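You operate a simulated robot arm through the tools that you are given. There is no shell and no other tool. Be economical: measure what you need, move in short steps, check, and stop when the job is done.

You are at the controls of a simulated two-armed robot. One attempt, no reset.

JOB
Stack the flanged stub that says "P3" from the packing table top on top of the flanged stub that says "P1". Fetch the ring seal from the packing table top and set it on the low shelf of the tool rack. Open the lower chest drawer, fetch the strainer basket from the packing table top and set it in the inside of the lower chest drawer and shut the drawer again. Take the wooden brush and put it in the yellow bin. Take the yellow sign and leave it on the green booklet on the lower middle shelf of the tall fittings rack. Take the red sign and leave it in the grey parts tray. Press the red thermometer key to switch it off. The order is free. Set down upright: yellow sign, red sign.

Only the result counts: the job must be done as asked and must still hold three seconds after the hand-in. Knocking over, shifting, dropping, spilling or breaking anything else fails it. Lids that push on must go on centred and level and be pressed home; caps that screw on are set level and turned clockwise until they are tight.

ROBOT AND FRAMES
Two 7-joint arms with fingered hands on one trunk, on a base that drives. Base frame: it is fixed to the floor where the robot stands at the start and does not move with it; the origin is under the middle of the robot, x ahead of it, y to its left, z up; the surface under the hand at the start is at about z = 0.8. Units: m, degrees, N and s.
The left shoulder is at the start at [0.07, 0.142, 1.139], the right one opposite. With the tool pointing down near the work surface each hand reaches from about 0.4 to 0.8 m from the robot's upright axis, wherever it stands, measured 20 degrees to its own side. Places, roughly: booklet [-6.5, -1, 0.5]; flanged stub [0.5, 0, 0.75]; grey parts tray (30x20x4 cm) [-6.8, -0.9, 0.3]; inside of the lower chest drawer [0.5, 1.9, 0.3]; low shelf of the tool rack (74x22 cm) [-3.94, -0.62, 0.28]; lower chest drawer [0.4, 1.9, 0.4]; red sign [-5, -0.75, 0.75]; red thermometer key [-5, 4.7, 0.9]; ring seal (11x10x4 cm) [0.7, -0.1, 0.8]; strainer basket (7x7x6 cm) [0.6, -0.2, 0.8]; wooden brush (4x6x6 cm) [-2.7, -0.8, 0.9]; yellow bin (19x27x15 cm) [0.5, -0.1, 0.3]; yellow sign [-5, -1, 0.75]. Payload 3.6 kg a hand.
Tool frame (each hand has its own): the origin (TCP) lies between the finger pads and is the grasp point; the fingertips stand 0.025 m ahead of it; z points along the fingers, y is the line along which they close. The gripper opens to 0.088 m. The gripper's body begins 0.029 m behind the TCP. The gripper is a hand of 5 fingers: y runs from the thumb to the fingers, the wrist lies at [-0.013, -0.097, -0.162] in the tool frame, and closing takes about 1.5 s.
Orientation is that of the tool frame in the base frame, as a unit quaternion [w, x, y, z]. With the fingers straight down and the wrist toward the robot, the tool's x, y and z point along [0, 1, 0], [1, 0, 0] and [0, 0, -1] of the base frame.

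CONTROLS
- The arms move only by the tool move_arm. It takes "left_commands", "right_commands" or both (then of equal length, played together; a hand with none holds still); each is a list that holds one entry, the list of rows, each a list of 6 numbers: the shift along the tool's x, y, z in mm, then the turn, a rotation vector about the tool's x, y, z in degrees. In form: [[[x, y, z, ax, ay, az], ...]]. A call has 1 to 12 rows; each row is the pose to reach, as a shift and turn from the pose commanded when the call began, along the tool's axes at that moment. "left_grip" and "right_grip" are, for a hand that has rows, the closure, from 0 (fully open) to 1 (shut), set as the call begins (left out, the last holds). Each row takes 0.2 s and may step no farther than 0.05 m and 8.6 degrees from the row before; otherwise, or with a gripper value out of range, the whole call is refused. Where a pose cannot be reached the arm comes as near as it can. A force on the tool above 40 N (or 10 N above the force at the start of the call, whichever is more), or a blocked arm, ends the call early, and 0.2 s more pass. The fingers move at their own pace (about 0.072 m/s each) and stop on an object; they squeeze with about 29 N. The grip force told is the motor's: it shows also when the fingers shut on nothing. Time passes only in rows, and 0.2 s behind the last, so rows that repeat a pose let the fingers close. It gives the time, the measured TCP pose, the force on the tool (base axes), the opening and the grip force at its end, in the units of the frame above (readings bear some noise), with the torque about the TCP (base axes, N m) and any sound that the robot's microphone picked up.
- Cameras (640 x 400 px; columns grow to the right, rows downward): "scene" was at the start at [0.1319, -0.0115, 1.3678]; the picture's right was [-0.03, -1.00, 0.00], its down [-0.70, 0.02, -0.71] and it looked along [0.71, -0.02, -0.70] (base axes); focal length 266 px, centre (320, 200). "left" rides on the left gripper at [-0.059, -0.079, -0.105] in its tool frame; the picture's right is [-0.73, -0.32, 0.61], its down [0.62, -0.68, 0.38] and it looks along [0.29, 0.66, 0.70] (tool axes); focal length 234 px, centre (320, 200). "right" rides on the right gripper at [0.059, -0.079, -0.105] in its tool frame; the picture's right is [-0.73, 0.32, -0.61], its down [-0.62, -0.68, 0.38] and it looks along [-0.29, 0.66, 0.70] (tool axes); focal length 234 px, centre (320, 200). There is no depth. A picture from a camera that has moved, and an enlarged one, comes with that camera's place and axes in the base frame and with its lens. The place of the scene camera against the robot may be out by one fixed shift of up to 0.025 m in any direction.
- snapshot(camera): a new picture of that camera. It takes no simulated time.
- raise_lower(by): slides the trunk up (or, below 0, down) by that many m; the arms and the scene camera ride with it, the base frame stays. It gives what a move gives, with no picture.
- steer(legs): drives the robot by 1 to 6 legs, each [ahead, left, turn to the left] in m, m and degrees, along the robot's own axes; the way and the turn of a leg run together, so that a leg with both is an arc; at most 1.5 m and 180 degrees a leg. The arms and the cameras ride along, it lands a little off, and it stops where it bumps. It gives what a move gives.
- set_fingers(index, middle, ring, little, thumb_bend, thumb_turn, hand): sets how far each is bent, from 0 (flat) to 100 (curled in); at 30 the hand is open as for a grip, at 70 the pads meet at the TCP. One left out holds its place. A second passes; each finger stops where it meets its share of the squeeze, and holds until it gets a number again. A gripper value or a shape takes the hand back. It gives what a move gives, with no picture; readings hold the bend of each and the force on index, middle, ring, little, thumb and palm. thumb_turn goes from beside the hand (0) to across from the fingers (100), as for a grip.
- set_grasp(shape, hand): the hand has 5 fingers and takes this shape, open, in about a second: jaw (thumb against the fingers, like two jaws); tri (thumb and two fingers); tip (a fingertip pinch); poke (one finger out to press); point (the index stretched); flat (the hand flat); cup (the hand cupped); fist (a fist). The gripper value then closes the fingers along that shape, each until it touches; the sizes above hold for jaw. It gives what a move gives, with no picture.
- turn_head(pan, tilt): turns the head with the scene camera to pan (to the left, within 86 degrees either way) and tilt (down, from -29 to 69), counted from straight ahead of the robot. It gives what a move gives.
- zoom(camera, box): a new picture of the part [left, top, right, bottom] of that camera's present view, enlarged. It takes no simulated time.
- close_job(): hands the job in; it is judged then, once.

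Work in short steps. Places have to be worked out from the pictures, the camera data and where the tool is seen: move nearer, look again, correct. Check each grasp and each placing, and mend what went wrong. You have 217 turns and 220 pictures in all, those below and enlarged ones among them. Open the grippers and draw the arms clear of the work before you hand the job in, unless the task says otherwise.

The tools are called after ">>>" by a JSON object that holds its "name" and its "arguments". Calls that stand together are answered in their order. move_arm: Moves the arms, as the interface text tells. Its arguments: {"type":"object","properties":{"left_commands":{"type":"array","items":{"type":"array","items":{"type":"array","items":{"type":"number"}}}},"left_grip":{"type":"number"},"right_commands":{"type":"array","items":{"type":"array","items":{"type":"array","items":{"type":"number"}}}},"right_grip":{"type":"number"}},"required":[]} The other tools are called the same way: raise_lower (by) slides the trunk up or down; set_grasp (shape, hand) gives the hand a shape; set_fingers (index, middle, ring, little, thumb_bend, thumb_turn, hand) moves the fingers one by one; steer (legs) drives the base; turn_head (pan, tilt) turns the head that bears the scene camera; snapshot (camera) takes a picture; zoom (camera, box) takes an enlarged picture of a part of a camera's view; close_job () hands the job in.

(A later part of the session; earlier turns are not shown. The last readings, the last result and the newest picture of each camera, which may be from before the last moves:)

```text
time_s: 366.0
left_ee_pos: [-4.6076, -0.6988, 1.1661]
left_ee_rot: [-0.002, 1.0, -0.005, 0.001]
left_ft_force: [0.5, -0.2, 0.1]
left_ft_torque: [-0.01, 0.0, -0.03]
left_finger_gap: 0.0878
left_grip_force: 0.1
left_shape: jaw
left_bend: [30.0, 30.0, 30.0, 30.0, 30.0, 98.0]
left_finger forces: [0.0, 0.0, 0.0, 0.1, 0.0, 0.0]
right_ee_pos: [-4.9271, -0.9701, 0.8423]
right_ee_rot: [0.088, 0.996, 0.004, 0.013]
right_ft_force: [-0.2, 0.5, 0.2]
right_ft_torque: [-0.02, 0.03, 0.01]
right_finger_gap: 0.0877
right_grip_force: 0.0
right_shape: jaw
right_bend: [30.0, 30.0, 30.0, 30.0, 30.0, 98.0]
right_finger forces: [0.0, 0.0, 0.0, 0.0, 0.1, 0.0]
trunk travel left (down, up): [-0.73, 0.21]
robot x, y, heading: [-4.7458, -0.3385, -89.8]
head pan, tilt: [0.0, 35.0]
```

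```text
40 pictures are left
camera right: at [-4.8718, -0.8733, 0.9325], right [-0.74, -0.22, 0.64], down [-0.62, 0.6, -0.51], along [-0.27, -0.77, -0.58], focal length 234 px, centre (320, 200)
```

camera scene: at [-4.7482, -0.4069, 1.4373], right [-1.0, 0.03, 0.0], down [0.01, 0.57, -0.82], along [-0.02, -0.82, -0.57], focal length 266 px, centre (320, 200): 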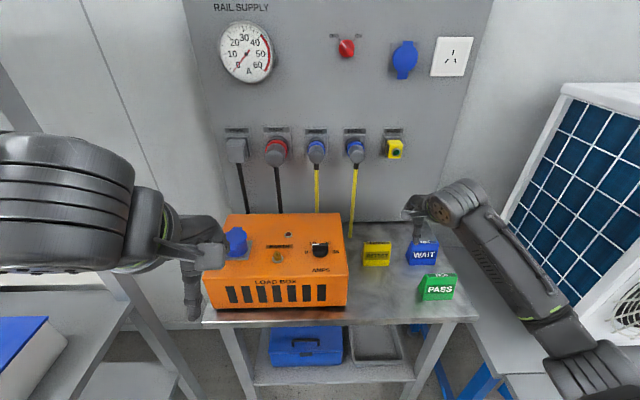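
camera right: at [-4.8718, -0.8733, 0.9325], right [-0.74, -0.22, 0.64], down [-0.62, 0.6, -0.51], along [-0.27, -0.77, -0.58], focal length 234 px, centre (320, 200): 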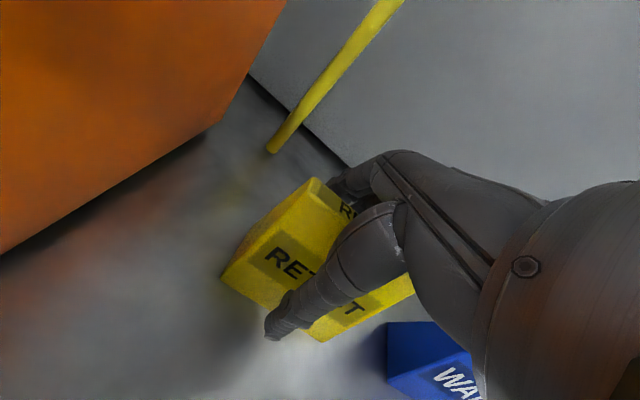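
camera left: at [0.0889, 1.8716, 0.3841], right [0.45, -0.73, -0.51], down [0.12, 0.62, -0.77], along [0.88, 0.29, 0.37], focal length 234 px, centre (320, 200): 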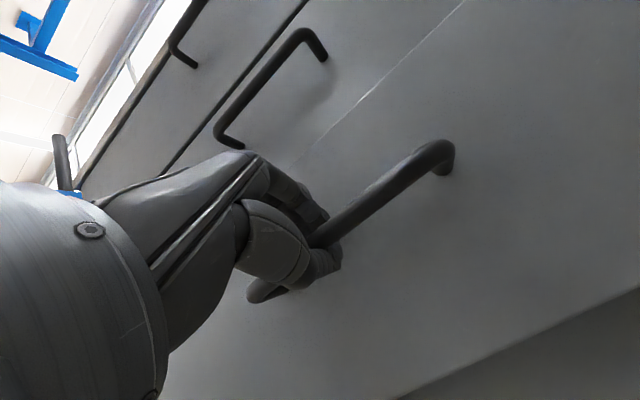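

Well placed: thumb in front, fingers behind. I close and lift 100 mm.

>>> {"name": "move_arm", "arguments": {"right_commands": [[[0, 0, 3, 0, 0, 0], [0, 0, 3, 0, 0, 0], [0, 0, 3, 0, 0, 0], [0, 0, 3, 0, 0, 0], [0, 0, 3, 0, 0, 0], [0, 0, 3, 0, 0, 0], [0, 0, 3, 0, 0, 0], [0, 0, 3, 0, 0, 0]]], "right_grip": 1}}

>>> {"name": "move_arm", "arguments": {"right_commands": [[[0, 3, -15, 0, 0, 0], [0, 7, -40, 0, 0, 0], [0, 12, -70, 0, 0, 0], [0, 20, -115, 0, 0, 0], [0, 20, -115, 0, 0, 0]]]}}

>>> {"name": "snapshot", "arguments": {"camera": "right"}}

```text
time_s: 367.8
left_ee_pos: [-4.607, -0.698, 1.1663]
left_ee_rot: [-0.003, 1.0, -0.006, 0.001]
left_ft_force: [-0.4, -0.3, -0.4]
left_ft_torque: [0.0, -0.01, -0.02]
left_finger_gap: 0.0878
left_grip_force: 0.0
left_shape: jaw
left_bend: [30.0, 30.0, 30.0, 30.0, 30.0, 98.0]
left_finger forces: [0.0, 0.0, 0.1, 0.1, 0.0, 0.1]
right_ee_pos: [-4.9272, -0.9694, 0.8407]
right_ee_rot: [0.088, 0.996, 0.004, 0.014]
right_ft_force: [-0.7, -1.5, 2.3]
right_ft_torque: [0.07, 0.03, 0.06]
right_finger_gap: 0.0306
right_grip_force: 29.1
right_shape: jaw
right_bend: [74.0, 52.0, 52.0, 53.0, 74.0, 100.0]
right_finger forces: [14.2, 7.5, 3.4, 1.5, 25.3, 0.1]
trunk travel left (down, up): [-0.73, 0.21]
robot x, y, heading: [-4.7484, -0.3396, -89.9]
head pan, tilt: [0.0, 35.0]
```

```text
time_s: 369.0
left_ee_pos: [-4.6066, -0.6989, 1.1665]
left_ee_rot: [-0.003, 1.0, -0.006, 0.001]
left_ft_force: [-0.6, 0.8, -0.6]
left_ft_torque: [-0.05, 0.01, 0.0]
left_finger_gap: 0.0878
left_grip_force: 0.1
left_shape: jaw
left_bend: [30.0, 30.0, 30.0, 30.0, 30.0, 98.0]
left_finger forces: [0.0, 0.1, 0.0, 0.0, 0.0, 0.1]
right_ee_pos: [-4.9312, -0.9687, 0.9576]
right_ee_rot: [0.088, 0.996, 0.003, 0.013]
right_ft_force: [0.5, -0.2, -0.8]
right_ft_torque: [0.02, -0.02, -0.02]
right_finger_gap: 0.03
right_grip_force: 29.0
right_shape: jaw
right_bend: [74.0, 52.0, 53.0, 54.0, 74.0, 100.0]
right_finger forces: [14.8, 7.2, 3.2, 0.2, 24.0, 0.0]
trunk travel left (down, up): [-0.73, 0.21]
robot x, y, heading: [-4.7462, -0.3422, -90.1]
head pan, tilt: [0.0, 35.0]
```

```text
39 pictures are left
camera right: at [-4.8754, -0.8718, 1.0476], right [-0.74, -0.22, 0.64], down [-0.62, 0.6, -0.51], along [-0.27, -0.77, -0.58], focal length 234 px, centre (320, 200)
```

right: 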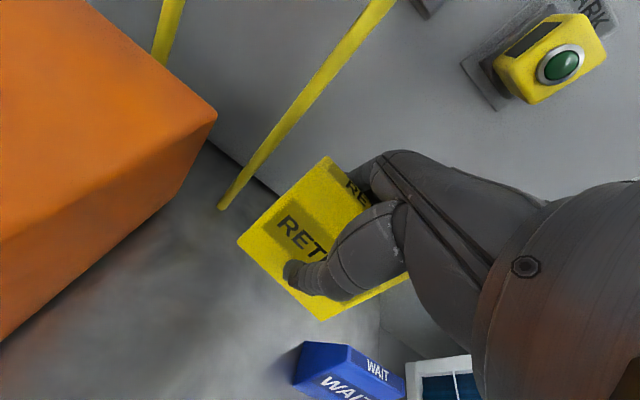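

Yellow held. I lift higher, back out and drive to in front of the fittings rack, with the trunk lowered for the booklet shelf.

>>> {"name": "steer", "arguments": {"legs": [[-0.6, 0, 0], [-0.3, 0, 0], [0, -1.4, 0], [0, -0.42, 0]]}}

>>> {"name": "raise_lower", "arguments": {"by": -0.38}}

>>> {"name": "move_arm", "arguments": {"right_commands": [[[0, 8, -35, -4, 0, 0], [0, 16, -70, -8, 0, 0], [0, 30, -105, -10, 0, 0], [0, 40, -125, -10, 0, 0], [0, 40, -125, -10, 0, 0]]]}}

>>> {"name": "steer", "arguments": {"legs": [[0.5, 0, 0]]}}

>>> {"name": "snapshot", "arguments": {"camera": "scene"}}

```text
time_s: 382.8
left_ee_pos: [-6.4201, 0.1871, 1.1671]
left_ee_rot: [-0.003, 1.0, 0.005, 0.001]
left_ft_force: [0.0, -0.2, 0.3]
left_ft_torque: [0.01, 0.04, -0.01]
left_finger_gap: 0.0881
left_grip_force: 0.0
left_shape: jaw
left_bend: [30.0, 30.0, 30.0, 30.0, 30.0, 98.0]
left_finger forces: [0.0, 0.0, 0.0, 0.0, 0.0, 0.0]
right_ee_pos: [-6.7367, -0.0896, 0.9563]
right_ee_rot: [0.088, 0.996, 0.016, 0.015]
right_ft_force: [-0.2, 0.3, -1.0]
right_ft_torque: [0.0, -0.01, 0.01]
right_finger_gap: 0.0303
right_grip_force: 28.9
right_shape: jaw
right_bend: [74.0, 52.0, 53.0, 54.0, 74.0, 100.0]
right_finger forces: [14.9, 7.2, 3.2, 0.2, 23.9, 0.0]
trunk travel left (down, up): [-0.73, 0.21]
robot x, y, heading: [-6.5675, 0.543, -88.6]
head pan, tilt: [0.0, 35.0]
```

```text
time_s: 386.4
left_ee_pos: [-6.42, 0.189, 0.7861]
left_ee_rot: [-0.003, 1.0, 0.005, 0.001]
left_ft_force: [0.7, 0.4, 0.4]
left_ft_torque: [-0.01, 0.03, 0.01]
left_finger_gap: 0.0876
left_grip_force: 0.0
left_shape: jaw
left_bend: [30.0, 30.0, 30.0, 30.0, 30.0, 98.0]
left_finger forces: [0.1, 0.0, 0.1, 0.0, 0.1, 0.0]
right_ee_pos: [-6.7388, -0.0885, 0.577]
right_ee_rot: [0.088, 0.996, 0.014, 0.014]
right_ft_force: [-0.9, 0.1, -1.7]
right_ft_torque: [0.0, 0.01, -0.01]
right_finger_gap: 0.0302
right_grip_force: 28.9
right_shape: jaw
right_bend: [74.0, 52.0, 53.0, 54.0, 74.0, 100.0]
right_finger forces: [15.0, 7.1, 3.2, 0.3, 23.9, 0.0]
trunk travel left (down, up): [-0.35, 0.59]
robot x, y, heading: [-6.5678, 0.5454, -88.6]
head pan, tilt: [0.0, 35.0]
```

```text
time_s: 387.6
left_ee_pos: [-6.42, 0.1873, 0.7866]
left_ee_rot: [-0.002, 1.0, 0.006, 0.001]
left_ft_force: [0.1, -0.3, -0.1]
left_ft_torque: [0.01, -0.01, -0.01]
left_finger_gap: 0.0878
left_grip_force: 0.0
left_shape: jaw
left_bend: [30.0, 30.0, 30.0, 30.0, 30.0, 98.0]
left_finger forces: [0.0, 0.0, 0.0, 0.0, 0.0, 0.1]
right_ee_pos: [-6.7409, -0.1062, 0.7072]
right_ee_rot: [0.175, 0.984, 0.014, 0.015]
right_ft_force: [0.5, 0.7, -0.5]
right_ft_torque: [0.0, -0.02, 0.02]
right_finger_gap: 0.0304
right_grip_force: 29.0
right_shape: jaw
right_bend: [74.0, 52.0, 53.0, 54.0, 74.0, 99.0]
right_finger forces: [14.8, 7.1, 3.1, 0.0, 24.0, 0.0]
trunk travel left (down, up): [-0.35, 0.59]
robot x, y, heading: [-6.5657, 0.5435, -88.5]
head pan, tilt: [0.0, 35.0]
```

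```text
time_s: 390.6
left_ee_pos: [-6.4096, -0.3063, 0.7864]
left_ee_rot: [-0.002, 1.0, 0.004, 0.0]
left_ft_force: [0.2, -0.3, 0.7]
left_ft_torque: [0.01, -0.01, -0.04]
left_finger_gap: 0.0877
left_grip_force: 0.1
left_shape: jaw
left_bend: [30.0, 30.0, 30.0, 30.0, 30.0, 98.0]
left_finger forces: [0.0, 0.0, 0.0, 0.1, 0.1, 0.0]
right_ee_pos: [-6.7333, -0.6002, 0.7075]
right_ee_rot: [0.175, 0.984, 0.013, 0.015]
right_ft_force: [0.1, 0.5, -0.7]
right_ft_torque: [0.0, 0.0, 0.02]
right_finger_gap: 0.0302
right_grip_force: 28.9
right_shape: jaw
right_bend: [74.0, 52.0, 53.0, 54.0, 74.0, 99.0]
right_finger forces: [14.9, 7.0, 3.2, 0.1, 23.9, 0.0]
trunk travel left (down, up): [-0.35, 0.59]
robot x, y, heading: [-6.5548, 0.048, -88.8]
head pan, tilt: [0.0, 35.0]
```

```text
38 pictures are left
camera scene: at [-6.5543, -0.0986, 1.0571], right [-1.0, -0.02, 0.0], down [-0.01, 0.57, -0.82], along [0.02, -0.82, -0.57], focal length 266 px, centre (320, 200)
```

scene: 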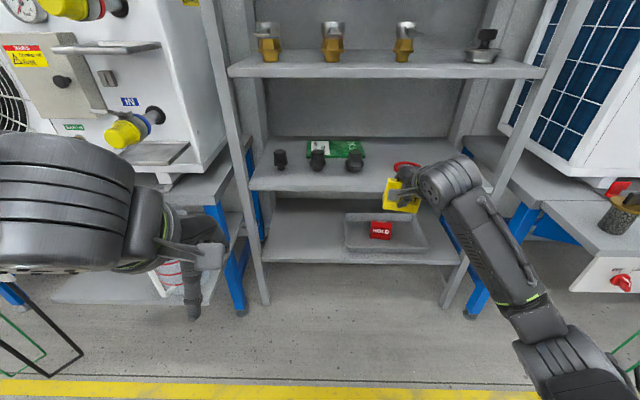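

>>> {"name": "zoom", "arguments": {"camera": "scene", "box": [240, 120, 440, 250]}}

```text
3.08 times, centred on (340, 185) of scene
camera zoom: at [-6.5543, -0.0986, 1.0571], right [-1.0, -0.02, 0.0], down [-0.01, 0.57, -0.82], along [0.02, -0.82, -0.57], focal length 817 px, centre (258, 246)
```

zoom: 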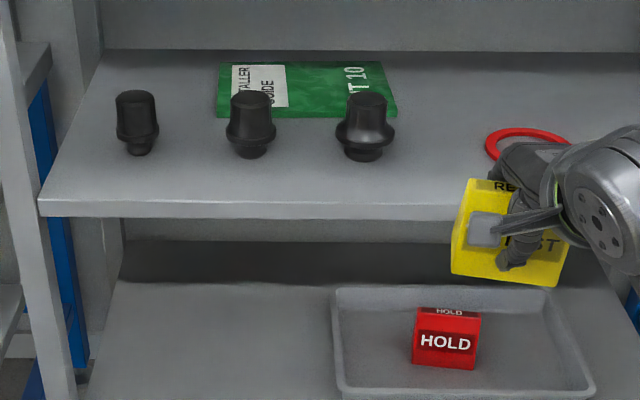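

Booklet spans x −6.48…−6.70, y −0.985…−1.155; the knobs in front mean entering at x≈−6.745 then shifting left. To keep the left arm off the heat pump, I approach with the robot turned ~14°, counter-yawing the hand.

>>> {"name": "move_arm", "arguments": {"right_commands": [[[0, 0, 3, 0, -2.5, 7], [0, 0, 6, 0, -5.1, 14], [0, 0, 6, 0, -5.1, 14]]]}}

>>> {"name": "steer", "arguments": {"legs": [[0, 0, 14], [-0.048, -0.178, 0], [0.14, -0.038, 0]]}}

>>> {"name": "snapshot", "arguments": {"camera": "scene"}}

```text
time_s: 391.4
left_ee_pos: [-6.4113, -0.3063, 0.7856]
left_ee_rot: [-0.003, 1.0, 0.003, 0.0]
left_ft_force: [0.9, -0.1, 0.5]
left_ft_torque: [0.01, 0.01, -0.03]
left_finger_gap: 0.0878
left_grip_force: 0.1
left_shape: jaw
left_bend: [30.0, 30.0, 30.0, 30.0, 30.0, 98.0]
left_finger forces: [0.0, 0.0, 0.0, 0.0, 0.0, 0.0]
right_ee_pos: [-6.7329, -0.6013, 0.7019]
right_ee_rot: [0.172, 0.978, -0.115, -0.007]
right_ft_force: [-0.6, 0.4, -2.1]
right_ft_torque: [-0.02, 0.02, 0.02]
right_finger_gap: 0.03
right_grip_force: 28.9
right_shape: jaw
right_bend: [74.0, 52.0, 53.0, 54.0, 74.0, 99.0]
right_finger forces: [14.8, 7.1, 3.2, 0.1, 24.1, 0.1]
trunk travel left (down, up): [-0.35, 0.59]
robot x, y, heading: [-6.5564, 0.0473, -89.0]
head pan, tilt: [0.0, 35.0]
```

```text
time_s: 394.7
left_ee_pos: [-6.5127, -0.4033, 0.7855]
left_ee_rot: [-0.003, 0.992, 0.13, 0.001]
left_ft_force: [0.7, 0.0, -0.5]
left_ft_torque: [0.0, 0.02, -0.02]
left_finger_gap: 0.0878
left_grip_force: 0.0
left_shape: jaw
left_bend: [30.0, 30.0, 30.0, 30.0, 30.0, 98.0]
left_finger forces: [0.0, 0.0, 0.0, 0.1, 0.0, 0.0]
right_ee_pos: [-6.7499, -0.7699, 0.7012]
right_ee_rot: [0.171, 0.985, 0.009, 0.014]
right_ft_force: [0.0, -0.3, -1.2]
right_ft_torque: [0.01, 0.01, -0.02]
right_finger_gap: 0.0302
right_grip_force: 29.3
right_shape: jaw
right_bend: [74.0, 52.0, 53.0, 54.0, 74.0, 99.0]
right_finger forces: [14.8, 7.0, 3.1, 0.0, 24.0, 0.0]
trunk travel left (down, up): [-0.35, 0.59]
robot x, y, heading: [-6.7433, -0.095, -74.2]
head pan, tilt: [0.0, 35.0]
```

```text
36 pictures are left
camera scene: at [-6.7057, -0.2394, 1.057], right [-0.96, -0.27, 0.0], down [-0.15, 0.55, -0.82], along [0.22, -0.79, -0.57], focal length 266 px, centre (320, 200)
```

scene: 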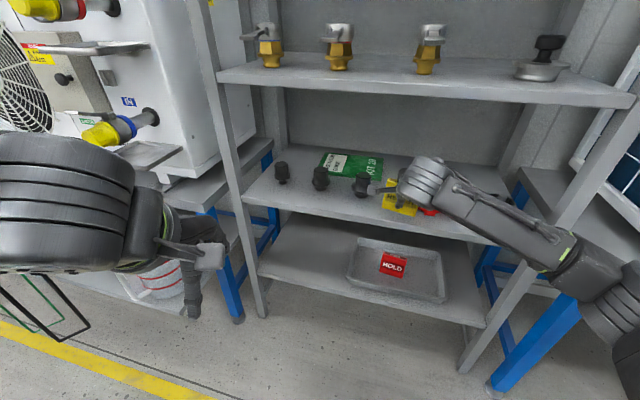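

Position as planned. I advance 0.15 m toward −y and check with the wrist camera.

>>> {"name": "steer", "arguments": {"legs": [[0.144, -0.041, 0]]}}

>>> {"name": "snapshot", "arguments": {"camera": "right"}}

>>> {"name": "snapshot", "arguments": {"camera": "scene"}}

```text
time_s: 396.1
left_ee_pos: [-6.5144, -0.5515, 0.787]
left_ee_rot: [-0.004, 0.992, 0.13, 0.001]
left_ft_force: [-0.1, -0.7, -0.2]
left_ft_torque: [0.01, 0.03, 0.02]
left_finger_gap: 0.0879
left_grip_force: 0.0
left_shape: jaw
left_bend: [30.0, 30.0, 30.0, 30.0, 30.0, 98.0]
left_finger forces: [0.0, 0.1, 0.0, 0.0, 0.0, 0.0]
right_ee_pos: [-6.7516, -0.9174, 0.7002]
right_ee_rot: [0.17, 0.985, 0.01, 0.014]
right_ft_force: [-0.9, 0.3, -0.6]
right_ft_torque: [0.0, 0.02, 0.03]
right_finger_gap: 0.0299
right_grip_force: 28.9
right_shape: jaw
right_bend: [74.0, 52.0, 53.0, 54.0, 74.0, 99.0]
right_finger forces: [14.8, 7.2, 3.1, 0.1, 24.0, 0.0]
trunk travel left (down, up): [-0.35, 0.59]
robot x, y, heading: [-6.7458, -0.2414, -74.4]
head pan, tilt: [0.0, 35.0]
```

```text
35 pictures are left
camera right: at [-6.6966, -0.8066, 0.774], right [-0.74, -0.12, 0.66], down [-0.62, 0.5, -0.61], along [-0.26, -0.86, -0.44], focal length 234 px, centre (320, 200)
```

right: 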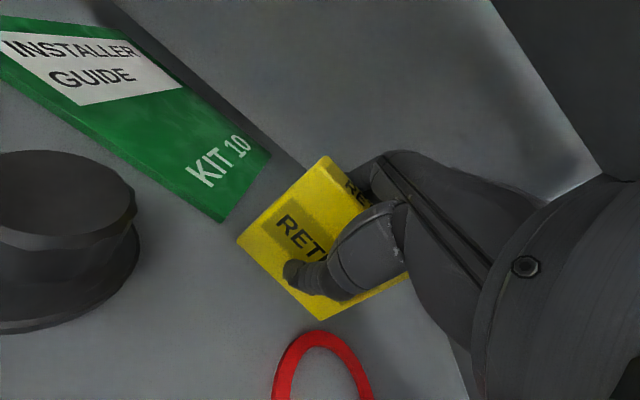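

```text
34 pictures are left
camera scene: at [-6.7071, -0.3872, 1.057], right [-0.96, -0.27, 0.0], down [-0.15, 0.55, -0.82], along [0.22, -0.79, -0.57], focal length 266 px, centre (320, 200)
```

scene: 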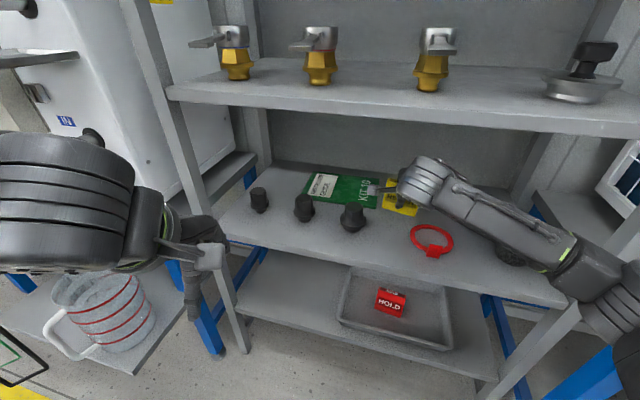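

The sign is past the red ring clamp and clear of the knobs. I advance 0.135 m more, shifting 0.05 m left with the base.

>>> {"name": "steer", "arguments": {"legs": [[0.131, -0.037, 0], [0.013, 0.048, 0]]}}

>>> {"name": "move_arm", "arguments": {"right_commands": [[[20, 0, 0, 0, 0, 0], [40, 0, 0, 0, 0, 0], [55, 0, 0, 0, 0, 0], [55, 0, 0, 0, 0, 0]]]}}

>>> {"name": "snapshot", "arguments": {"camera": "right"}}

>>> {"name": "snapshot", "arguments": {"camera": "scene"}}

```text
time_s: 397.2
left_ee_pos: [-6.512, -0.6255, 0.789]
left_ee_rot: [0.002, 0.992, 0.123, -0.003]
left_ft_force: [0.3, -0.2, -0.6]
left_ft_torque: [0.01, 0.02, 0.03]
left_finger_gap: 0.0878
left_grip_force: 0.1
left_shape: jaw
left_bend: [30.0, 30.0, 30.0, 30.0, 30.0, 98.0]
left_finger forces: [0.0, 0.0, 0.0, 0.0, 0.1, 0.1]
right_ee_pos: [-6.7539, -0.9878, 0.6999]
right_ee_rot: [0.17, 0.985, 0.005, 0.009]
right_ft_force: [0.2, 0.3, 0.1]
right_ft_torque: [0.0, 0.03, 0.01]
right_finger_gap: 0.03
right_grip_force: 28.8
right_shape: jaw
right_bend: [74.0, 52.0, 53.0, 54.0, 74.0, 99.0]
right_finger forces: [14.9, 7.3, 3.3, 0.1, 24.5, 0.0]
trunk travel left (down, up): [-0.35, 0.59]
robot x, y, heading: [-6.7425, -0.3226, -74.9]
head pan, tilt: [0.0, 35.0]
stopped in leg 1: the robot was blocked; the commanded pose is now the measured one
```

```text
time_s: 398.2
left_ee_pos: [-6.5148, -0.6316, 0.7857]
left_ee_rot: [-0.003, 0.992, 0.125, 0.0]
left_ft_force: [0.4, 0.4, -0.5]
left_ft_torque: [0.02, -0.04, 0.01]
left_finger_gap: 0.088
left_grip_force: 0.0
left_shape: jaw
left_bend: [30.0, 30.0, 30.0, 30.0, 30.0, 98.0]
left_finger forces: [0.0, 0.1, 0.0, 0.1, 0.0, 0.0]
right_ee_pos: [-6.7005, -0.9913, 0.6938]
right_ee_rot: [0.164, 0.986, 0.007, 0.011]
right_ft_force: [0.3, 0.2, -0.7]
right_ft_torque: [0.03, 0.0, 0.0]
right_finger_gap: 0.03
right_grip_force: 28.4
right_shape: jaw
right_bend: [74.0, 52.0, 53.0, 54.0, 74.0, 99.0]
right_finger forces: [14.9, 7.2, 3.1, 0.1, 24.3, 0.0]
trunk travel left (down, up): [-0.35, 0.59]
robot x, y, heading: [-6.7426, -0.3226, -75.1]
head pan, tilt: [0.0, 35.0]
```

```text
33 pictures are left
camera right: at [-6.6446, -0.8829, 0.7689], right [-0.74, -0.12, 0.66], down [-0.62, 0.51, -0.6], along [-0.27, -0.85, -0.45], focal length 234 px, centre (320, 200)
```

right: 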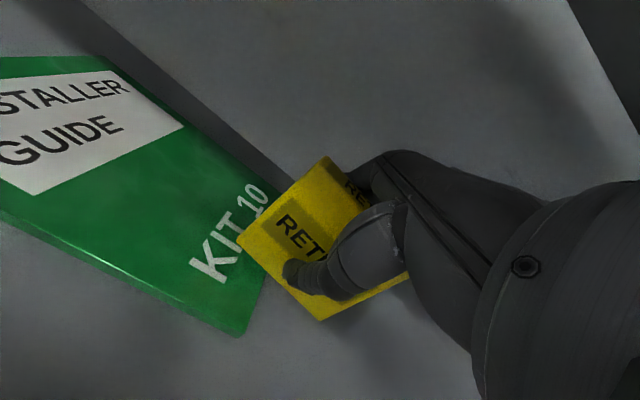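

```text
32 pictures are left
camera scene: at [-6.7068, -0.4649, 1.0573], right [-0.97, -0.26, 0.0], down [-0.15, 0.55, -0.82], along [0.21, -0.79, -0.57], focal length 266 px, centre (320, 200)
```

scene: 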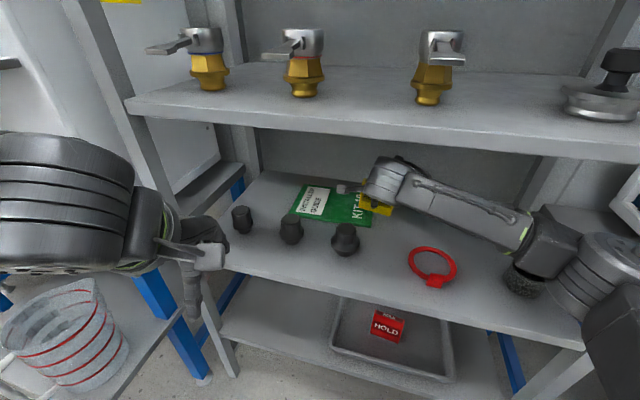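

The robot got blocked at y −0.32, perhaps by the right elbow. I zoom on the right elbow area.

>>> {"name": "zoom", "arguments": {"camera": "scene", "box": [400, 130, 640, 400]}}

```text
1.48 times, centred on (520, 265) of scene
camera zoom: at [-6.7068, -0.4649, 1.0573], right [-0.97, -0.26, 0.0], down [-0.15, 0.55, -0.82], along [0.21, -0.79, -0.57], focal length 394 px, centre (24, 104)
```

zoom: 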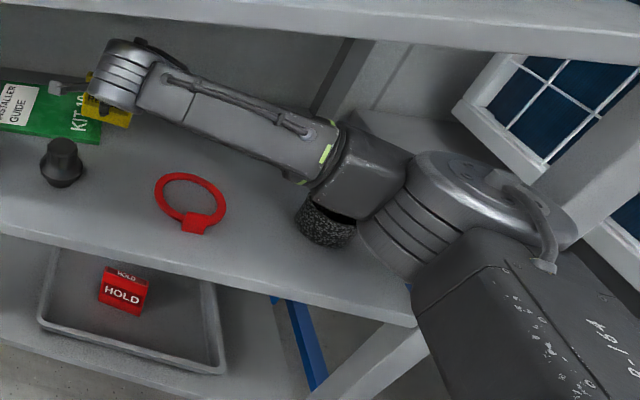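

The right elbow is at the rack's right front post. I need to shift left ~6 cm and 3 cm forward; first I check left-side clearance.

>>> {"name": "turn_head", "arguments": {"pan": 50, "tilt": 40}}

>>> {"name": "snapshot", "arguments": {"camera": "scene"}}

```text
time_s: 399.4
left_ee_pos: [-6.5153, -0.6314, 0.7859]
left_ee_rot: [-0.004, 0.992, 0.125, 0.001]
left_ft_force: [0.3, -0.2, 0.8]
left_ft_torque: [-0.01, 0.0, -0.02]
left_finger_gap: 0.0877
left_grip_force: 0.0
left_shape: jaw
left_bend: [30.0, 30.0, 30.0, 30.0, 30.0, 98.0]
left_finger forces: [0.1, 0.0, 0.0, 0.1, 0.0, 0.0]
right_ee_pos: [-6.7005, -0.9918, 0.6947]
right_ee_rot: [0.165, 0.986, 0.006, 0.01]
right_ft_force: [-0.1, -1.0, -0.6]
right_ft_torque: [-0.01, -0.01, -0.01]
right_finger_gap: 0.03
right_grip_force: 29.3
right_shape: jaw
right_bend: [74.0, 52.0, 53.0, 54.0, 74.0, 99.0]
right_finger forces: [14.9, 7.1, 3.1, 0.0, 24.3, 0.0]
trunk travel left (down, up): [-0.35, 0.59]
robot x, y, heading: [-6.7455, -0.3216, -75.0]
head pan, tilt: [50.0, 40.0]
```

```text
30 pictures are left
camera scene: at [-6.6525, -0.4158, 1.0496], right [-0.42, -0.91, 0.0], down [-0.58, 0.27, -0.77], along [0.69, -0.32, -0.64], focal length 266 px, centre (320, 200)
```

scene: 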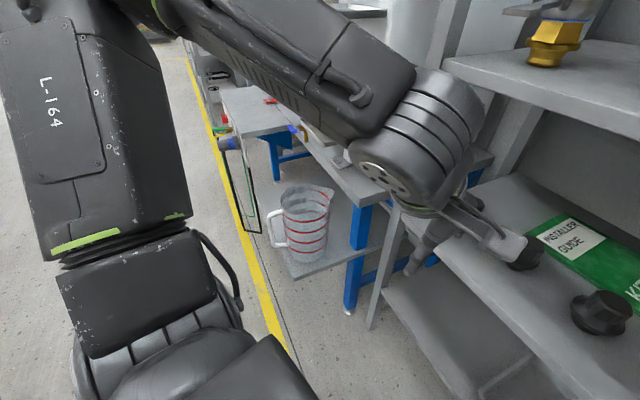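

Left side is free. I back 2 cm, shift left 7 cm, then go forward ~5 cm.

>>> {"name": "steer", "arguments": {"legs": [[-0.02, 0, 0], [0.018, 0.068, 0], [0.05, -0.008, 0]]}}

>>> {"name": "snapshot", "arguments": {"camera": "right"}}

```text
time_s: 401.3
left_ee_pos: [-6.445, -0.6639, 0.7857]
left_ee_rot: [-0.003, 0.992, 0.125, -0.001]
left_ft_force: [1.2, 0.0, -0.1]
left_ft_torque: [-0.01, -0.04, -0.01]
left_finger_gap: 0.0882
left_grip_force: 0.0
left_shape: jaw
left_bend: [30.0, 30.0, 30.0, 30.0, 30.0, 98.0]
left_finger forces: [0.0, 0.0, 0.0, 0.0, 0.0, 0.1]
right_ee_pos: [-6.6332, -1.023, 0.6936]
right_ee_rot: [0.163, 0.987, 0.004, 0.011]
right_ft_force: [0.3, 0.0, -0.2]
right_ft_torque: [0.0, 0.04, 0.01]
right_finger_gap: 0.0299
right_grip_force: 29.2
right_shape: jaw
right_bend: [74.0, 52.0, 53.0, 54.0, 74.0, 99.0]
right_finger forces: [14.9, 7.2, 3.1, 0.1, 24.3, 0.1]
trunk travel left (down, up): [-0.35, 0.59]
robot x, y, heading: [-6.6751, -0.353, -74.9]
head pan, tilt: [50.0, 40.0]
```

```text
29 pictures are left
camera right: at [-6.5765, -0.9146, 0.7676], right [-0.74, -0.12, 0.66], down [-0.62, 0.51, -0.59], along [-0.27, -0.85, -0.45], focal length 234 px, centre (320, 200)
```

right: 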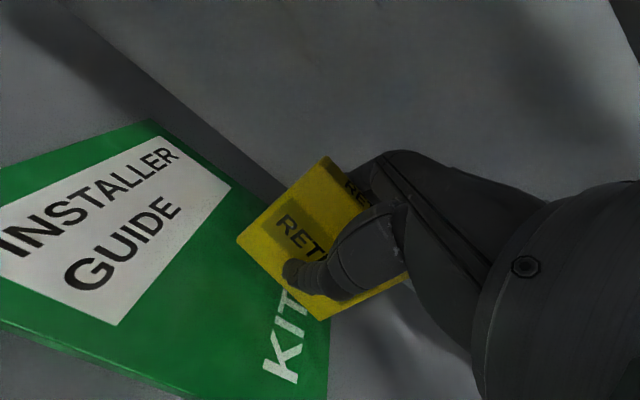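

The sign is over the booklet's right part. I lower 30 mm, then creep to contact.

>>> {"name": "move_arm", "arguments": {"right_commands": [[[0, -4, 12, 0, 0, 0], [0, -8, 24, 0, 0, 0], [0, -10, 29, 0, 0, 0], [0, -11, 32, 0, 0, 0], [0, -12, 35, 0, 0, 0], [0, -13, 38, 0, 0, 0], [0, -14, 41, 0, 0, 0], [0, -14, 41, 0, 0, 0]]]}}

>>> {"name": "snapshot", "arguments": {"camera": "right"}}

```text
time_s: 402.4
left_ee_pos: [-6.4476, -0.6605, 0.7863]
left_ee_rot: [-0.002, 0.992, 0.124, 0.0]
left_ft_force: [-0.3, 0.1, 0.2]
left_ft_torque: [-0.01, 0.02, 0.01]
left_finger_gap: 0.0875
left_grip_force: 0.0
left_shape: jaw
left_bend: [30.0, 30.0, 30.0, 30.0, 30.0, 98.0]
left_finger forces: [0.0, 0.1, 0.1, 0.0, 0.0, 0.0]
right_ee_pos: [-6.6316, -1.0232, 0.6688]
right_ee_rot: [0.174, 0.985, 0.003, 0.015]
right_ft_force: [-0.5, 2.7, 21.4]
right_ft_torque: [0.35, -0.01, 0.04]
right_finger_gap: 0.0336
right_grip_force: 29.4
right_shape: jaw
right_bend: [74.0, 50.0, 48.0, 50.0, 79.0, 99.0]
right_finger forces: [19.4, 9.9, 3.7, 1.8, 35.9, 0.0]
trunk travel left (down, up): [-0.35, 0.59]
robot x, y, heading: [-6.6688, -0.3495, -75.1]
head pan, tilt: [50.0, 40.0]
stopped in row 5 (right hand): the force on the tool passed its limit at 43 N (the readings are from after the stop); the commanded pose is now the measured one
```

```text
28 pictures are left
camera right: at [-6.5769, -0.9124, 0.7416], right [-0.74, -0.1, 0.66], down [-0.61, 0.5, -0.61], along [-0.27, -0.86, -0.44], focal length 234 px, centre (320, 200)
```

right: 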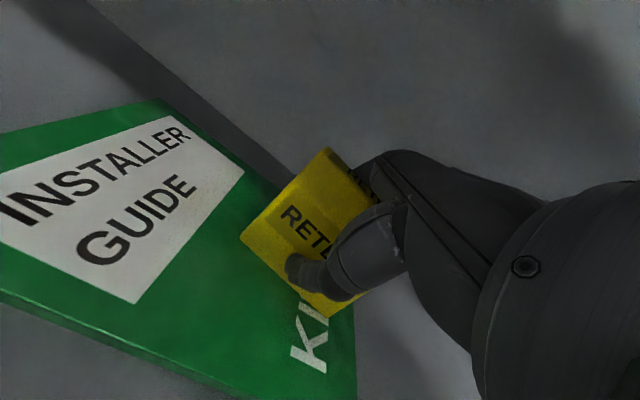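

In contact on the booklet. I ease 2 mm and open.

>>> {"name": "move_arm", "arguments": {"right_commands": [[[0, 0, -2, 0, 0, 0], [0, 0, -2, 0, 0, 0], [0, 0, -2, 0, 0, 0], [0, 0, -2, 0, 0, 0], [0, 0, -2, 0, 0, 0], [0, 0, -2, 0, 0, 0]]], "right_grip": 0}}

>>> {"name": "snapshot", "arguments": {"camera": "right"}}

```text
time_s: 403.8
left_ee_pos: [-6.4451, -0.6624, 0.7872]
left_ee_rot: [-0.002, 0.992, 0.124, -0.001]
left_ft_force: [0.0, 1.2, -0.1]
left_ft_torque: [0.01, -0.01, 0.0]
left_finger_gap: 0.0878
left_grip_force: 0.1
left_shape: jaw
left_bend: [30.0, 30.0, 30.0, 30.0, 30.0, 98.0]
left_finger forces: [0.0, 0.0, 0.0, 0.1, 0.0, 0.0]
right_ee_pos: [-6.6319, -1.0221, 0.6673]
right_ee_rot: [0.171, 0.985, 0.004, 0.014]
right_ft_force: [-0.6, -6.4, 17.5]
right_ft_torque: [0.26, -0.08, -0.04]
right_finger_gap: 0.0826
right_grip_force: 0.0
right_shape: jaw
right_bend: [30.0, 30.0, 30.0, 30.0, 43.0, 98.0]
right_finger forces: [0.2, 0.0, 0.0, 0.0, 17.8, 0.1]
trunk travel left (down, up): [-0.35, 0.59]
robot x, y, heading: [-6.6693, -0.3526, -75.2]
head pan, tilt: [50.0, 40.0]
```

```text
27 pictures are left
camera right: at [-6.576, -0.9127, 0.7403], right [-0.74, -0.11, 0.66], down [-0.61, 0.51, -0.6], along [-0.27, -0.86, -0.44], focal length 234 px, centre (320, 200)
```

right: 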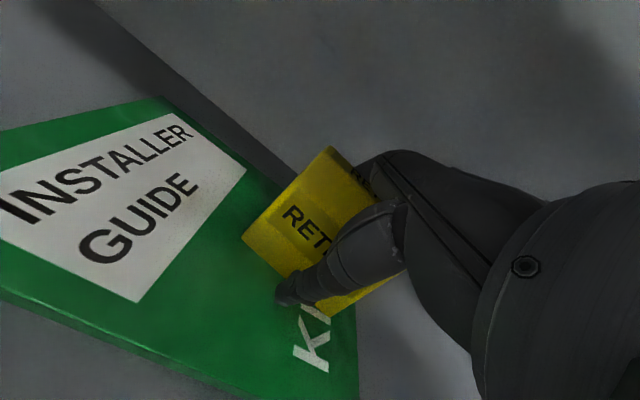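

The thumb presses on the booklet; I raise the hand 45 mm straight up to free it.

>>> {"name": "move_arm", "arguments": {"right_commands": [[[0, 2, -5, 0, 0, 0], [0, 4, -12, 0, 0, 0], [0, 8, -23, 0, 0, 0], [0, 12, -34, 0, 0, 0], [0, 16, -44, 0, 0, 0], [0, 16, -44, 0, 0, 0]]]}}

>>> {"name": "snapshot", "arguments": {"camera": "right"}}

```text
time_s: 405.2
left_ee_pos: [-6.4455, -0.6638, 0.7864]
left_ee_rot: [-0.003, 0.992, 0.125, -0.001]
left_ft_force: [0.1, 0.5, -0.4]
left_ft_torque: [0.02, -0.01, 0.01]
left_finger_gap: 0.0877
left_grip_force: 0.1
left_shape: jaw
left_bend: [30.0, 30.0, 30.0, 30.0, 30.0, 98.0]
left_finger forces: [0.1, 0.0, 0.0, 0.1, 0.0, 0.0]
right_ee_pos: [-6.634, -1.0248, 0.7099]
right_ee_rot: [0.169, 0.986, 0.004, 0.013]
right_ft_force: [0.3, -0.2, 0.1]
right_ft_torque: [0.0, -0.02, 0.02]
right_finger_gap: 0.0877
right_grip_force: 0.1
right_shape: jaw
right_bend: [30.0, 30.0, 30.0, 30.0, 30.0, 98.0]
right_finger forces: [0.0, 0.0, 0.0, 0.0, 0.0, 0.0]
trunk travel left (down, up): [-0.35, 0.59]
robot x, y, heading: [-6.6728, -0.3527, -75.2]
head pan, tilt: [50.0, 40.0]
```

```text
26 pictures are left
camera right: at [-6.5784, -0.9138, 0.7849], right [-0.74, -0.11, 0.66], down [-0.61, 0.51, -0.6], along [-0.27, -0.85, -0.44], focal length 234 px, centre (320, 200)
```

right: 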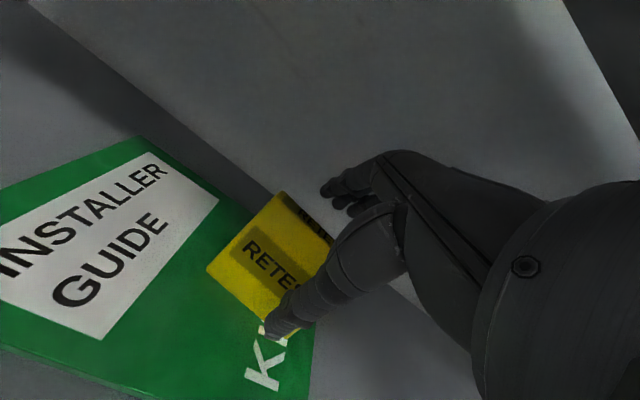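

The sign stands on the booklet. To clear the knob in front while backing out, I raise 12 mm more, close the hand above the sign, then back straight out.

>>> {"name": "move_arm", "arguments": {"right_commands": [[[0, 2, -6, 0, 0, 0], [0, 4, -12, 0, 0, 0], [0, 4, -12, 0, 0, 0]]]}}

>>> {"name": "move_arm", "arguments": {"right_commands": [[[0, 0, 0, 0, 0, 0], [0, 0, 0, 0, 0, 0], [0, 0, 0, 0, 0, 0], [0, 0, 0, 0, 0, 0], [0, 0, 0, 0, 0, 0], [0, 0, 0, 0, 0, 0]]], "right_grip": 1}}

>>> {"name": "snapshot", "arguments": {"camera": "right"}}

```text
time_s: 406.0
left_ee_pos: [-6.4462, -0.6621, 0.7857]
left_ee_rot: [-0.004, 0.992, 0.125, -0.001]
left_ft_force: [0.2, -0.4, -0.2]
left_ft_torque: [0.01, -0.03, -0.03]
left_finger_gap: 0.0879
left_grip_force: 0.1
left_shape: jaw
left_bend: [30.0, 30.0, 30.0, 30.0, 30.0, 98.0]
left_finger forces: [0.1, 0.1, 0.0, 0.1, 0.1, 0.1]
right_ee_pos: [-6.6344, -1.0245, 0.7244]
right_ee_rot: [0.169, 0.985, 0.004, 0.013]
right_ft_force: [-0.2, -0.5, 0.2]
right_ft_torque: [-0.03, 0.04, -0.03]
right_finger_gap: 0.0881
right_grip_force: 0.0
right_shape: jaw
right_bend: [30.0, 30.0, 30.0, 30.0, 30.0, 98.0]
right_finger forces: [0.0, 0.1, 0.0, 0.0, 0.1, 0.0]
trunk travel left (down, up): [-0.35, 0.59]
robot x, y, heading: [-6.6721, -0.3527, -75.1]
head pan, tilt: [50.0, 40.0]
```

```text
time_s: 407.4
left_ee_pos: [-6.4468, -0.6617, 0.787]
left_ee_rot: [-0.003, 0.992, 0.124, 0.0]
left_ft_force: [0.2, 0.1, -0.1]
left_ft_torque: [0.02, 0.01, 0.0]
left_finger_gap: 0.0881
left_grip_force: 0.0
left_shape: jaw
left_bend: [30.0, 30.0, 30.0, 30.0, 30.0, 98.0]
left_finger forces: [0.0, 0.1, 0.0, 0.1, 0.0, 0.0]
right_ee_pos: [-6.6349, -1.0226, 0.7253]
right_ee_rot: [0.17, 0.985, 0.004, 0.014]
right_ft_force: [-0.7, -1.4, 7.5]
right_ft_torque: [-0.08, 0.02, 0.02]
right_finger_gap: 0.0026
right_grip_force: 28.6
right_shape: jaw
right_bend: [72.0, 72.0, 70.0, 70.0, 76.0, 100.0]
right_finger forces: [0.0, 0.0, 0.0, 0.1, 0.1, 0.0]
trunk travel left (down, up): [-0.35, 0.59]
robot x, y, heading: [-6.6743, -0.3557, -74.7]
head pan, tilt: [50.0, 40.0]
```

```text
25 pictures are left
camera right: at [-6.5785, -0.9136, 0.799], right [-0.74, -0.11, 0.66], down [-0.61, 0.51, -0.6], along [-0.27, -0.86, -0.44], focal length 234 px, centre (320, 200)
```

right: 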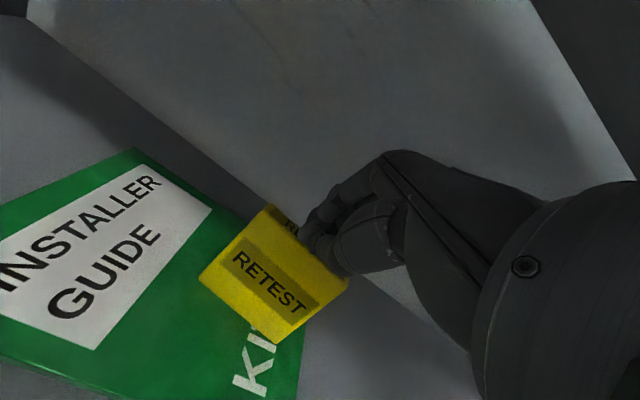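

The closed fingertips touch the sign's top (7.5 N). I raise 14 mm more in small steps.

>>> {"name": "move_arm", "arguments": {"right_commands": [[[0, 1.5, -4, 0, 0, 0], [0, 3, -8, 0, 0, 0], [0, 4, -12, 0, 0, 0], [0, 5, -15, 0, 0, 0], [0, 5, -15, 0, 0, 0]]]}}

>>> {"name": "zoom", "arguments": {"camera": "right", "box": [180, 140, 440, 370]}}

```text
time_s: 408.6
left_ee_pos: [-6.4461, -0.6617, 0.7862]
left_ee_rot: [-0.004, 0.992, 0.125, -0.001]
left_ft_force: [0.0, 0.1, 0.0]
left_ft_torque: [0.01, 0.0, 0.0]
left_finger_gap: 0.0877
left_grip_force: 0.1
left_shape: jaw
left_bend: [30.0, 30.0, 30.0, 30.0, 30.0, 98.0]
left_finger forces: [0.1, 0.1, 0.0, 0.0, 0.1, 0.1]
right_ee_pos: [-6.6347, -1.0243, 0.7408]
right_ee_rot: [0.168, 0.986, 0.004, 0.013]
right_ft_force: [0.6, 0.6, 0.8]
right_ft_torque: [-0.03, 0.0, 0.01]
right_finger_gap: 0.0026
right_grip_force: 28.9
right_shape: jaw
right_bend: [72.0, 72.0, 70.0, 70.0, 76.0, 100.0]
right_finger forces: [0.0, 0.0, 0.0, 0.0, 0.1, 0.1]
trunk travel left (down, up): [-0.35, 0.59]
robot x, y, heading: [-6.6702, -0.3509, -75.1]
head pan, tilt: [50.0, 40.0]
```

```text
1.74 times, centred on (310, 255) of right
camera zoom: at [-6.5787, -0.914, 0.8143], right [-0.74, -0.11, 0.66], down [-0.62, 0.51, -0.6], along [-0.27, -0.85, -0.44], focal length 407 px, centre (337, 104)
```

zoom: 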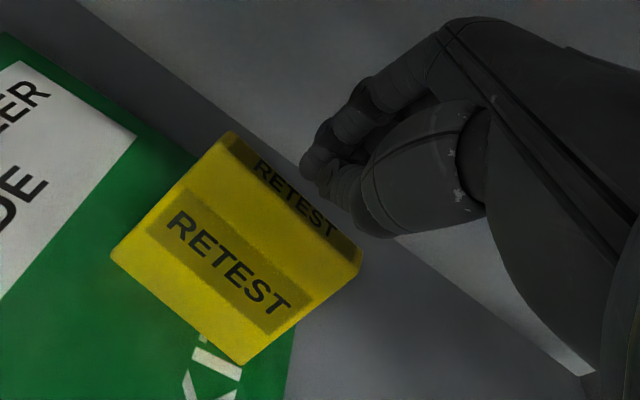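

Free of contact and the sign stands well. I back straight out (+y).

>>> {"name": "steer", "arguments": {"legs": [[-0.29, 0.078, 0], [-0.29, 0.078, 0]]}}

>>> {"name": "turn_head", "arguments": {"pan": -10, "tilt": 35}}

>>> {"name": "snapshot", "arguments": {"camera": "scene"}}

```text
time_s: 412.3
left_ee_pos: [-6.4431, -0.0632, 0.7861]
left_ee_rot: [-0.003, 0.993, 0.121, -0.001]
left_ft_force: [0.7, 0.3, 0.0]
left_ft_torque: [-0.02, -0.01, -0.02]
left_finger_gap: 0.0881
left_grip_force: 0.0
left_shape: jaw
left_bend: [30.0, 30.0, 30.0, 30.0, 30.0, 98.0]
left_finger forces: [0.1, 0.0, 0.1, 0.0, 0.0, 0.0]
right_ee_pos: [-6.6339, -0.4219, 0.7419]
right_ee_rot: [0.169, 0.986, 0.0, 0.012]
right_ft_force: [-0.1, -0.4, 1.0]
right_ft_torque: [-0.04, 0.02, 0.01]
right_finger_gap: 0.0026
right_grip_force: 29.3
right_shape: jaw
right_bend: [72.0, 72.0, 70.0, 70.0, 76.0, 100.0]
right_finger forces: [0.0, 0.0, 0.0, 0.0, 0.0, 0.0]
trunk travel left (down, up): [-0.35, 0.59]
robot x, y, heading: [-6.6713, 0.25, -75.3]
head pan, tilt: [50.0, 40.0]
```

```text
time_s: 413.6
left_ee_pos: [-6.4445, -0.0632, 0.7856]
left_ee_rot: [-0.004, 0.993, 0.121, 0.0]
left_ft_force: [-0.2, -0.2, 0.5]
left_ft_torque: [-0.02, -0.03, 0.0]
left_finger_gap: 0.088
left_grip_force: 0.1
left_shape: jaw
left_bend: [30.0, 30.0, 30.0, 30.0, 30.0, 98.0]
left_finger forces: [0.0, 0.0, 0.1, 0.0, 0.0, 0.0]
right_ee_pos: [-6.6348, -0.4222, 0.7413]
right_ee_rot: [0.169, 0.986, 0.001, 0.012]
right_ft_force: [0.3, 0.5, 0.3]
right_ft_torque: [-0.01, 0.0, -0.04]
right_finger_gap: 0.0024
right_grip_force: 29.3
right_shape: jaw
right_bend: [72.0, 72.0, 70.0, 70.0, 76.0, 100.0]
right_finger forces: [0.0, 0.0, 0.0, 0.0, 0.0, 0.0]
trunk travel left (down, up): [-0.35, 0.59]
robot x, y, heading: [-6.6671, 0.2473, -75.5]
head pan, tilt: [-10.0, 35.0]
```

```text
23 pictures are left
camera scene: at [-6.6492, 0.1028, 1.0572], right [-1.0, -0.08, 0.0], down [-0.05, 0.57, -0.82], along [0.07, -0.82, -0.57], focal length 266 px, centre (320, 200)
```

scene: 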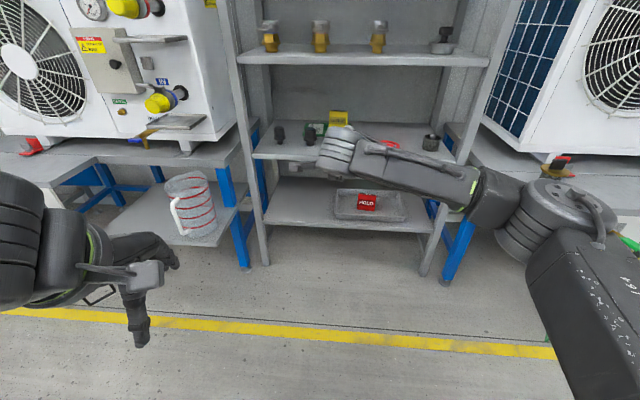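

All fine at the rack. Last task: the thermometer key near (−5, 4.7), beyond the conveyor. I drive round its east end.

>>> {"name": "steer", "arguments": {"legs": [[0, 0, 75.5], [1.35, 0.1, 0], [1.35, 0.1, 0], [1.35, 0.1, 0], [1.25, 0.0, 0]]}}

>>> {"name": "steer", "arguments": {"legs": [[0, 0, 90], [1.5, 0, 0]]}}

>>> {"name": "turn_head", "arguments": {"pan": 35, "tilt": 15}}

>>> {"name": "snapshot", "arguments": {"camera": "scene"}}

```text
time_s: 442.2
left_ee_pos: [-1.0143, 0.6185, 0.7868]
left_ee_rot: [-0.002, 0.714, 0.7, -0.002]
left_ft_force: [0.2, 0.7, -0.8]
left_ft_torque: [-0.03, -0.02, -0.01]
left_finger_gap: 0.088
left_grip_force: 0.0
left_shape: jaw
left_bend: [30.0, 30.0, 30.0, 30.0, 30.0, 98.0]
left_finger forces: [0.1, 0.0, 0.0, 0.0, 0.0, 0.0]
right_ee_pos: [-0.7153, 0.343, 0.7409]
right_ee_rot: [0.126, 0.782, 0.601, 0.112]
right_ft_force: [0.0, 0.2, 0.4]
right_ft_torque: [-0.02, 0.01, -0.02]
right_finger_gap: 0.0023
right_grip_force: 29.4
right_shape: jaw
right_bend: [72.0, 72.0, 70.0, 70.0, 76.0, 100.0]
right_finger forces: [0.1, 0.0, 0.1, 0.0, 0.0, 0.1]
trunk travel left (down, up): [-0.35, 0.59]
robot x, y, heading: [-1.3692, 0.4827, -0.2]
head pan, tilt: [-10.0, 35.0]
```

```text
time_s: 453.4
left_ee_pos: [-1.474, 2.3428, 0.7861]
left_ee_rot: [0.0, 0.018, 1.0, -0.004]
left_ft_force: [0.4, 0.3, 0.1]
left_ft_torque: [0.04, 0.01, 0.03]
left_finger_gap: 0.0882
left_grip_force: 0.0
left_shape: jaw
left_bend: [30.0, 30.0, 30.0, 30.0, 30.0, 98.0]
left_finger forces: [0.1, 0.0, 0.1, 0.0, 0.1, 0.1]
right_ee_pos: [-1.1911, 2.6372, 0.74]
right_ee_rot: [0.011, 0.136, 0.976, 0.168]
right_ft_force: [0.1, -0.2, -0.2]
right_ft_torque: [0.0, 0.02, 0.0]
right_finger_gap: 0.0024
right_grip_force: 29.2
right_shape: jaw
right_bend: [72.0, 72.0, 70.0, 70.0, 76.0, 100.0]
right_finger forces: [0.0, 0.0, 0.0, 0.1, 0.0, 0.1]
trunk travel left (down, up): [-0.35, 0.59]
robot x, y, heading: [-1.3416, 1.9788, 88.7]
head pan, tilt: [-10.0, 35.0]
```

```text
time_s: 454.6
left_ee_pos: [-1.475, 2.3414, 0.7857]
left_ee_rot: [0.0, 0.019, 1.0, -0.003]
left_ft_force: [-1.1, 0.1, -0.3]
left_ft_torque: [0.01, 0.02, 0.01]
left_finger_gap: 0.0879
left_grip_force: 0.1
left_shape: jaw
left_bend: [30.0, 30.0, 30.0, 30.0, 30.0, 98.0]
left_finger forces: [0.1, 0.0, 0.0, 0.0, 0.0, 0.1]
right_ee_pos: [-1.1905, 2.6366, 0.7407]
right_ee_rot: [0.011, 0.136, 0.976, 0.168]
right_ft_force: [0.4, 0.2, 0.3]
right_ft_torque: [-0.01, -0.02, 0.0]
right_finger_gap: 0.0024
right_grip_force: 29.3
right_shape: jaw
right_bend: [72.0, 72.0, 70.0, 70.0, 76.0, 100.0]
right_finger forces: [0.0, 0.0, 0.0, 0.1, 0.0, 0.1]
trunk travel left (down, up): [-0.35, 0.59]
robot x, y, heading: [-1.3437, 1.9795, 88.8]
head pan, tilt: [35.0, 15.0]
```

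```text
22 pictures are left
camera scene: at [-1.3936, 2.0998, 1.0892], right [0.83, 0.55, 0.0], down [0.14, -0.22, -0.97], along [-0.53, 0.8, -0.26], focal length 266 px, centre (320, 200)
```

scene: 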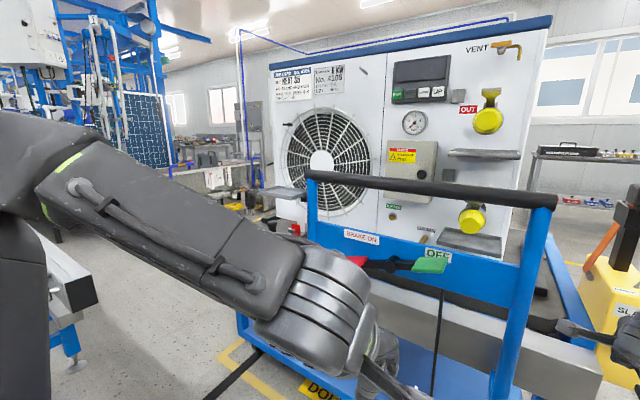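

A dolly with a unit stands right ahead. I back off, go round its east side (x≈−0.45) to the north, and look west.

>>> {"name": "steer", "arguments": {"legs": [[-0.25, 0, 1.2], [0, -0.9, 0], [0.9, 0, 0]]}}

>>> {"name": "turn_head", "arguments": {"pan": 30, "tilt": 15}}

>>> {"name": "snapshot", "arguments": {"camera": "scene"}}

```text
time_s: 465.1
left_ee_pos: [-0.5609, 2.9945, 0.7862]
left_ee_rot: [0.0, 0.009, 1.0, -0.003]
left_ft_force: [-0.9, 0.7, 0.2]
left_ft_torque: [0.0, -0.02, -0.01]
left_finger_gap: 0.088
left_grip_force: 0.0
left_shape: jaw
left_bend: [30.0, 30.0, 30.0, 30.0, 30.0, 98.0]
left_finger forces: [0.0, 0.0, 0.1, 0.0, 0.1, 0.0]
right_ee_pos: [-0.2832, 3.2943, 0.7394]
right_ee_rot: [0.01, 0.128, 0.977, 0.168]
right_ft_force: [-0.7, 0.4, 0.2]
right_ft_torque: [-0.01, 0.0, -0.03]
right_finger_gap: 0.0023
right_grip_force: 28.5
right_shape: jaw
right_bend: [72.0, 72.0, 70.0, 70.0, 76.0, 100.0]
right_finger forces: [0.0, 0.0, 0.0, 0.0, 0.0, 0.0]
trunk travel left (down, up): [-0.35, 0.59]
robot x, y, heading: [-0.4241, 2.6338, 89.7]
head pan, tilt: [35.0, 15.0]
```

```text
time_s: 465.8
left_ee_pos: [-0.5621, 2.9951, 0.7856]
left_ee_rot: [0.001, 0.01, 1.0, -0.003]
left_ft_force: [-0.4, 0.2, 0.0]
left_ft_torque: [-0.01, -0.04, 0.0]
left_finger_gap: 0.0879
left_grip_force: 0.1
left_shape: jaw
left_bend: [30.0, 30.0, 30.0, 30.0, 30.0, 98.0]
left_finger forces: [0.0, 0.0, 0.1, 0.1, 0.0, 0.0]
right_ee_pos: [-0.2837, 3.2933, 0.74]
right_ee_rot: [0.011, 0.128, 0.977, 0.169]
right_ft_force: [-0.2, 0.6, 0.5]
right_ft_torque: [0.0, 0.04, -0.03]
right_finger_gap: 0.0026
right_grip_force: 29.2
right_shape: jaw
right_bend: [72.0, 72.0, 70.0, 70.0, 76.0, 100.0]
right_finger forces: [0.0, 0.0, 0.1, 0.0, 0.1, 0.0]
trunk travel left (down, up): [-0.35, 0.59]
robot x, y, heading: [-0.4255, 2.6367, 89.5]
head pan, tilt: [30.0, 15.0]
```

```text
21 pictures are left
camera scene: at [-0.4697, 2.7577, 1.0892], right [0.87, 0.49, 0.0], down [0.13, -0.23, -0.97], along [-0.48, 0.84, -0.26], focal length 266 px, centre (320, 200)
```

scene: 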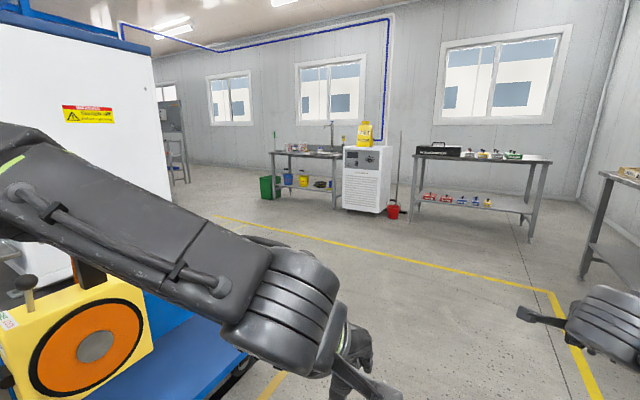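

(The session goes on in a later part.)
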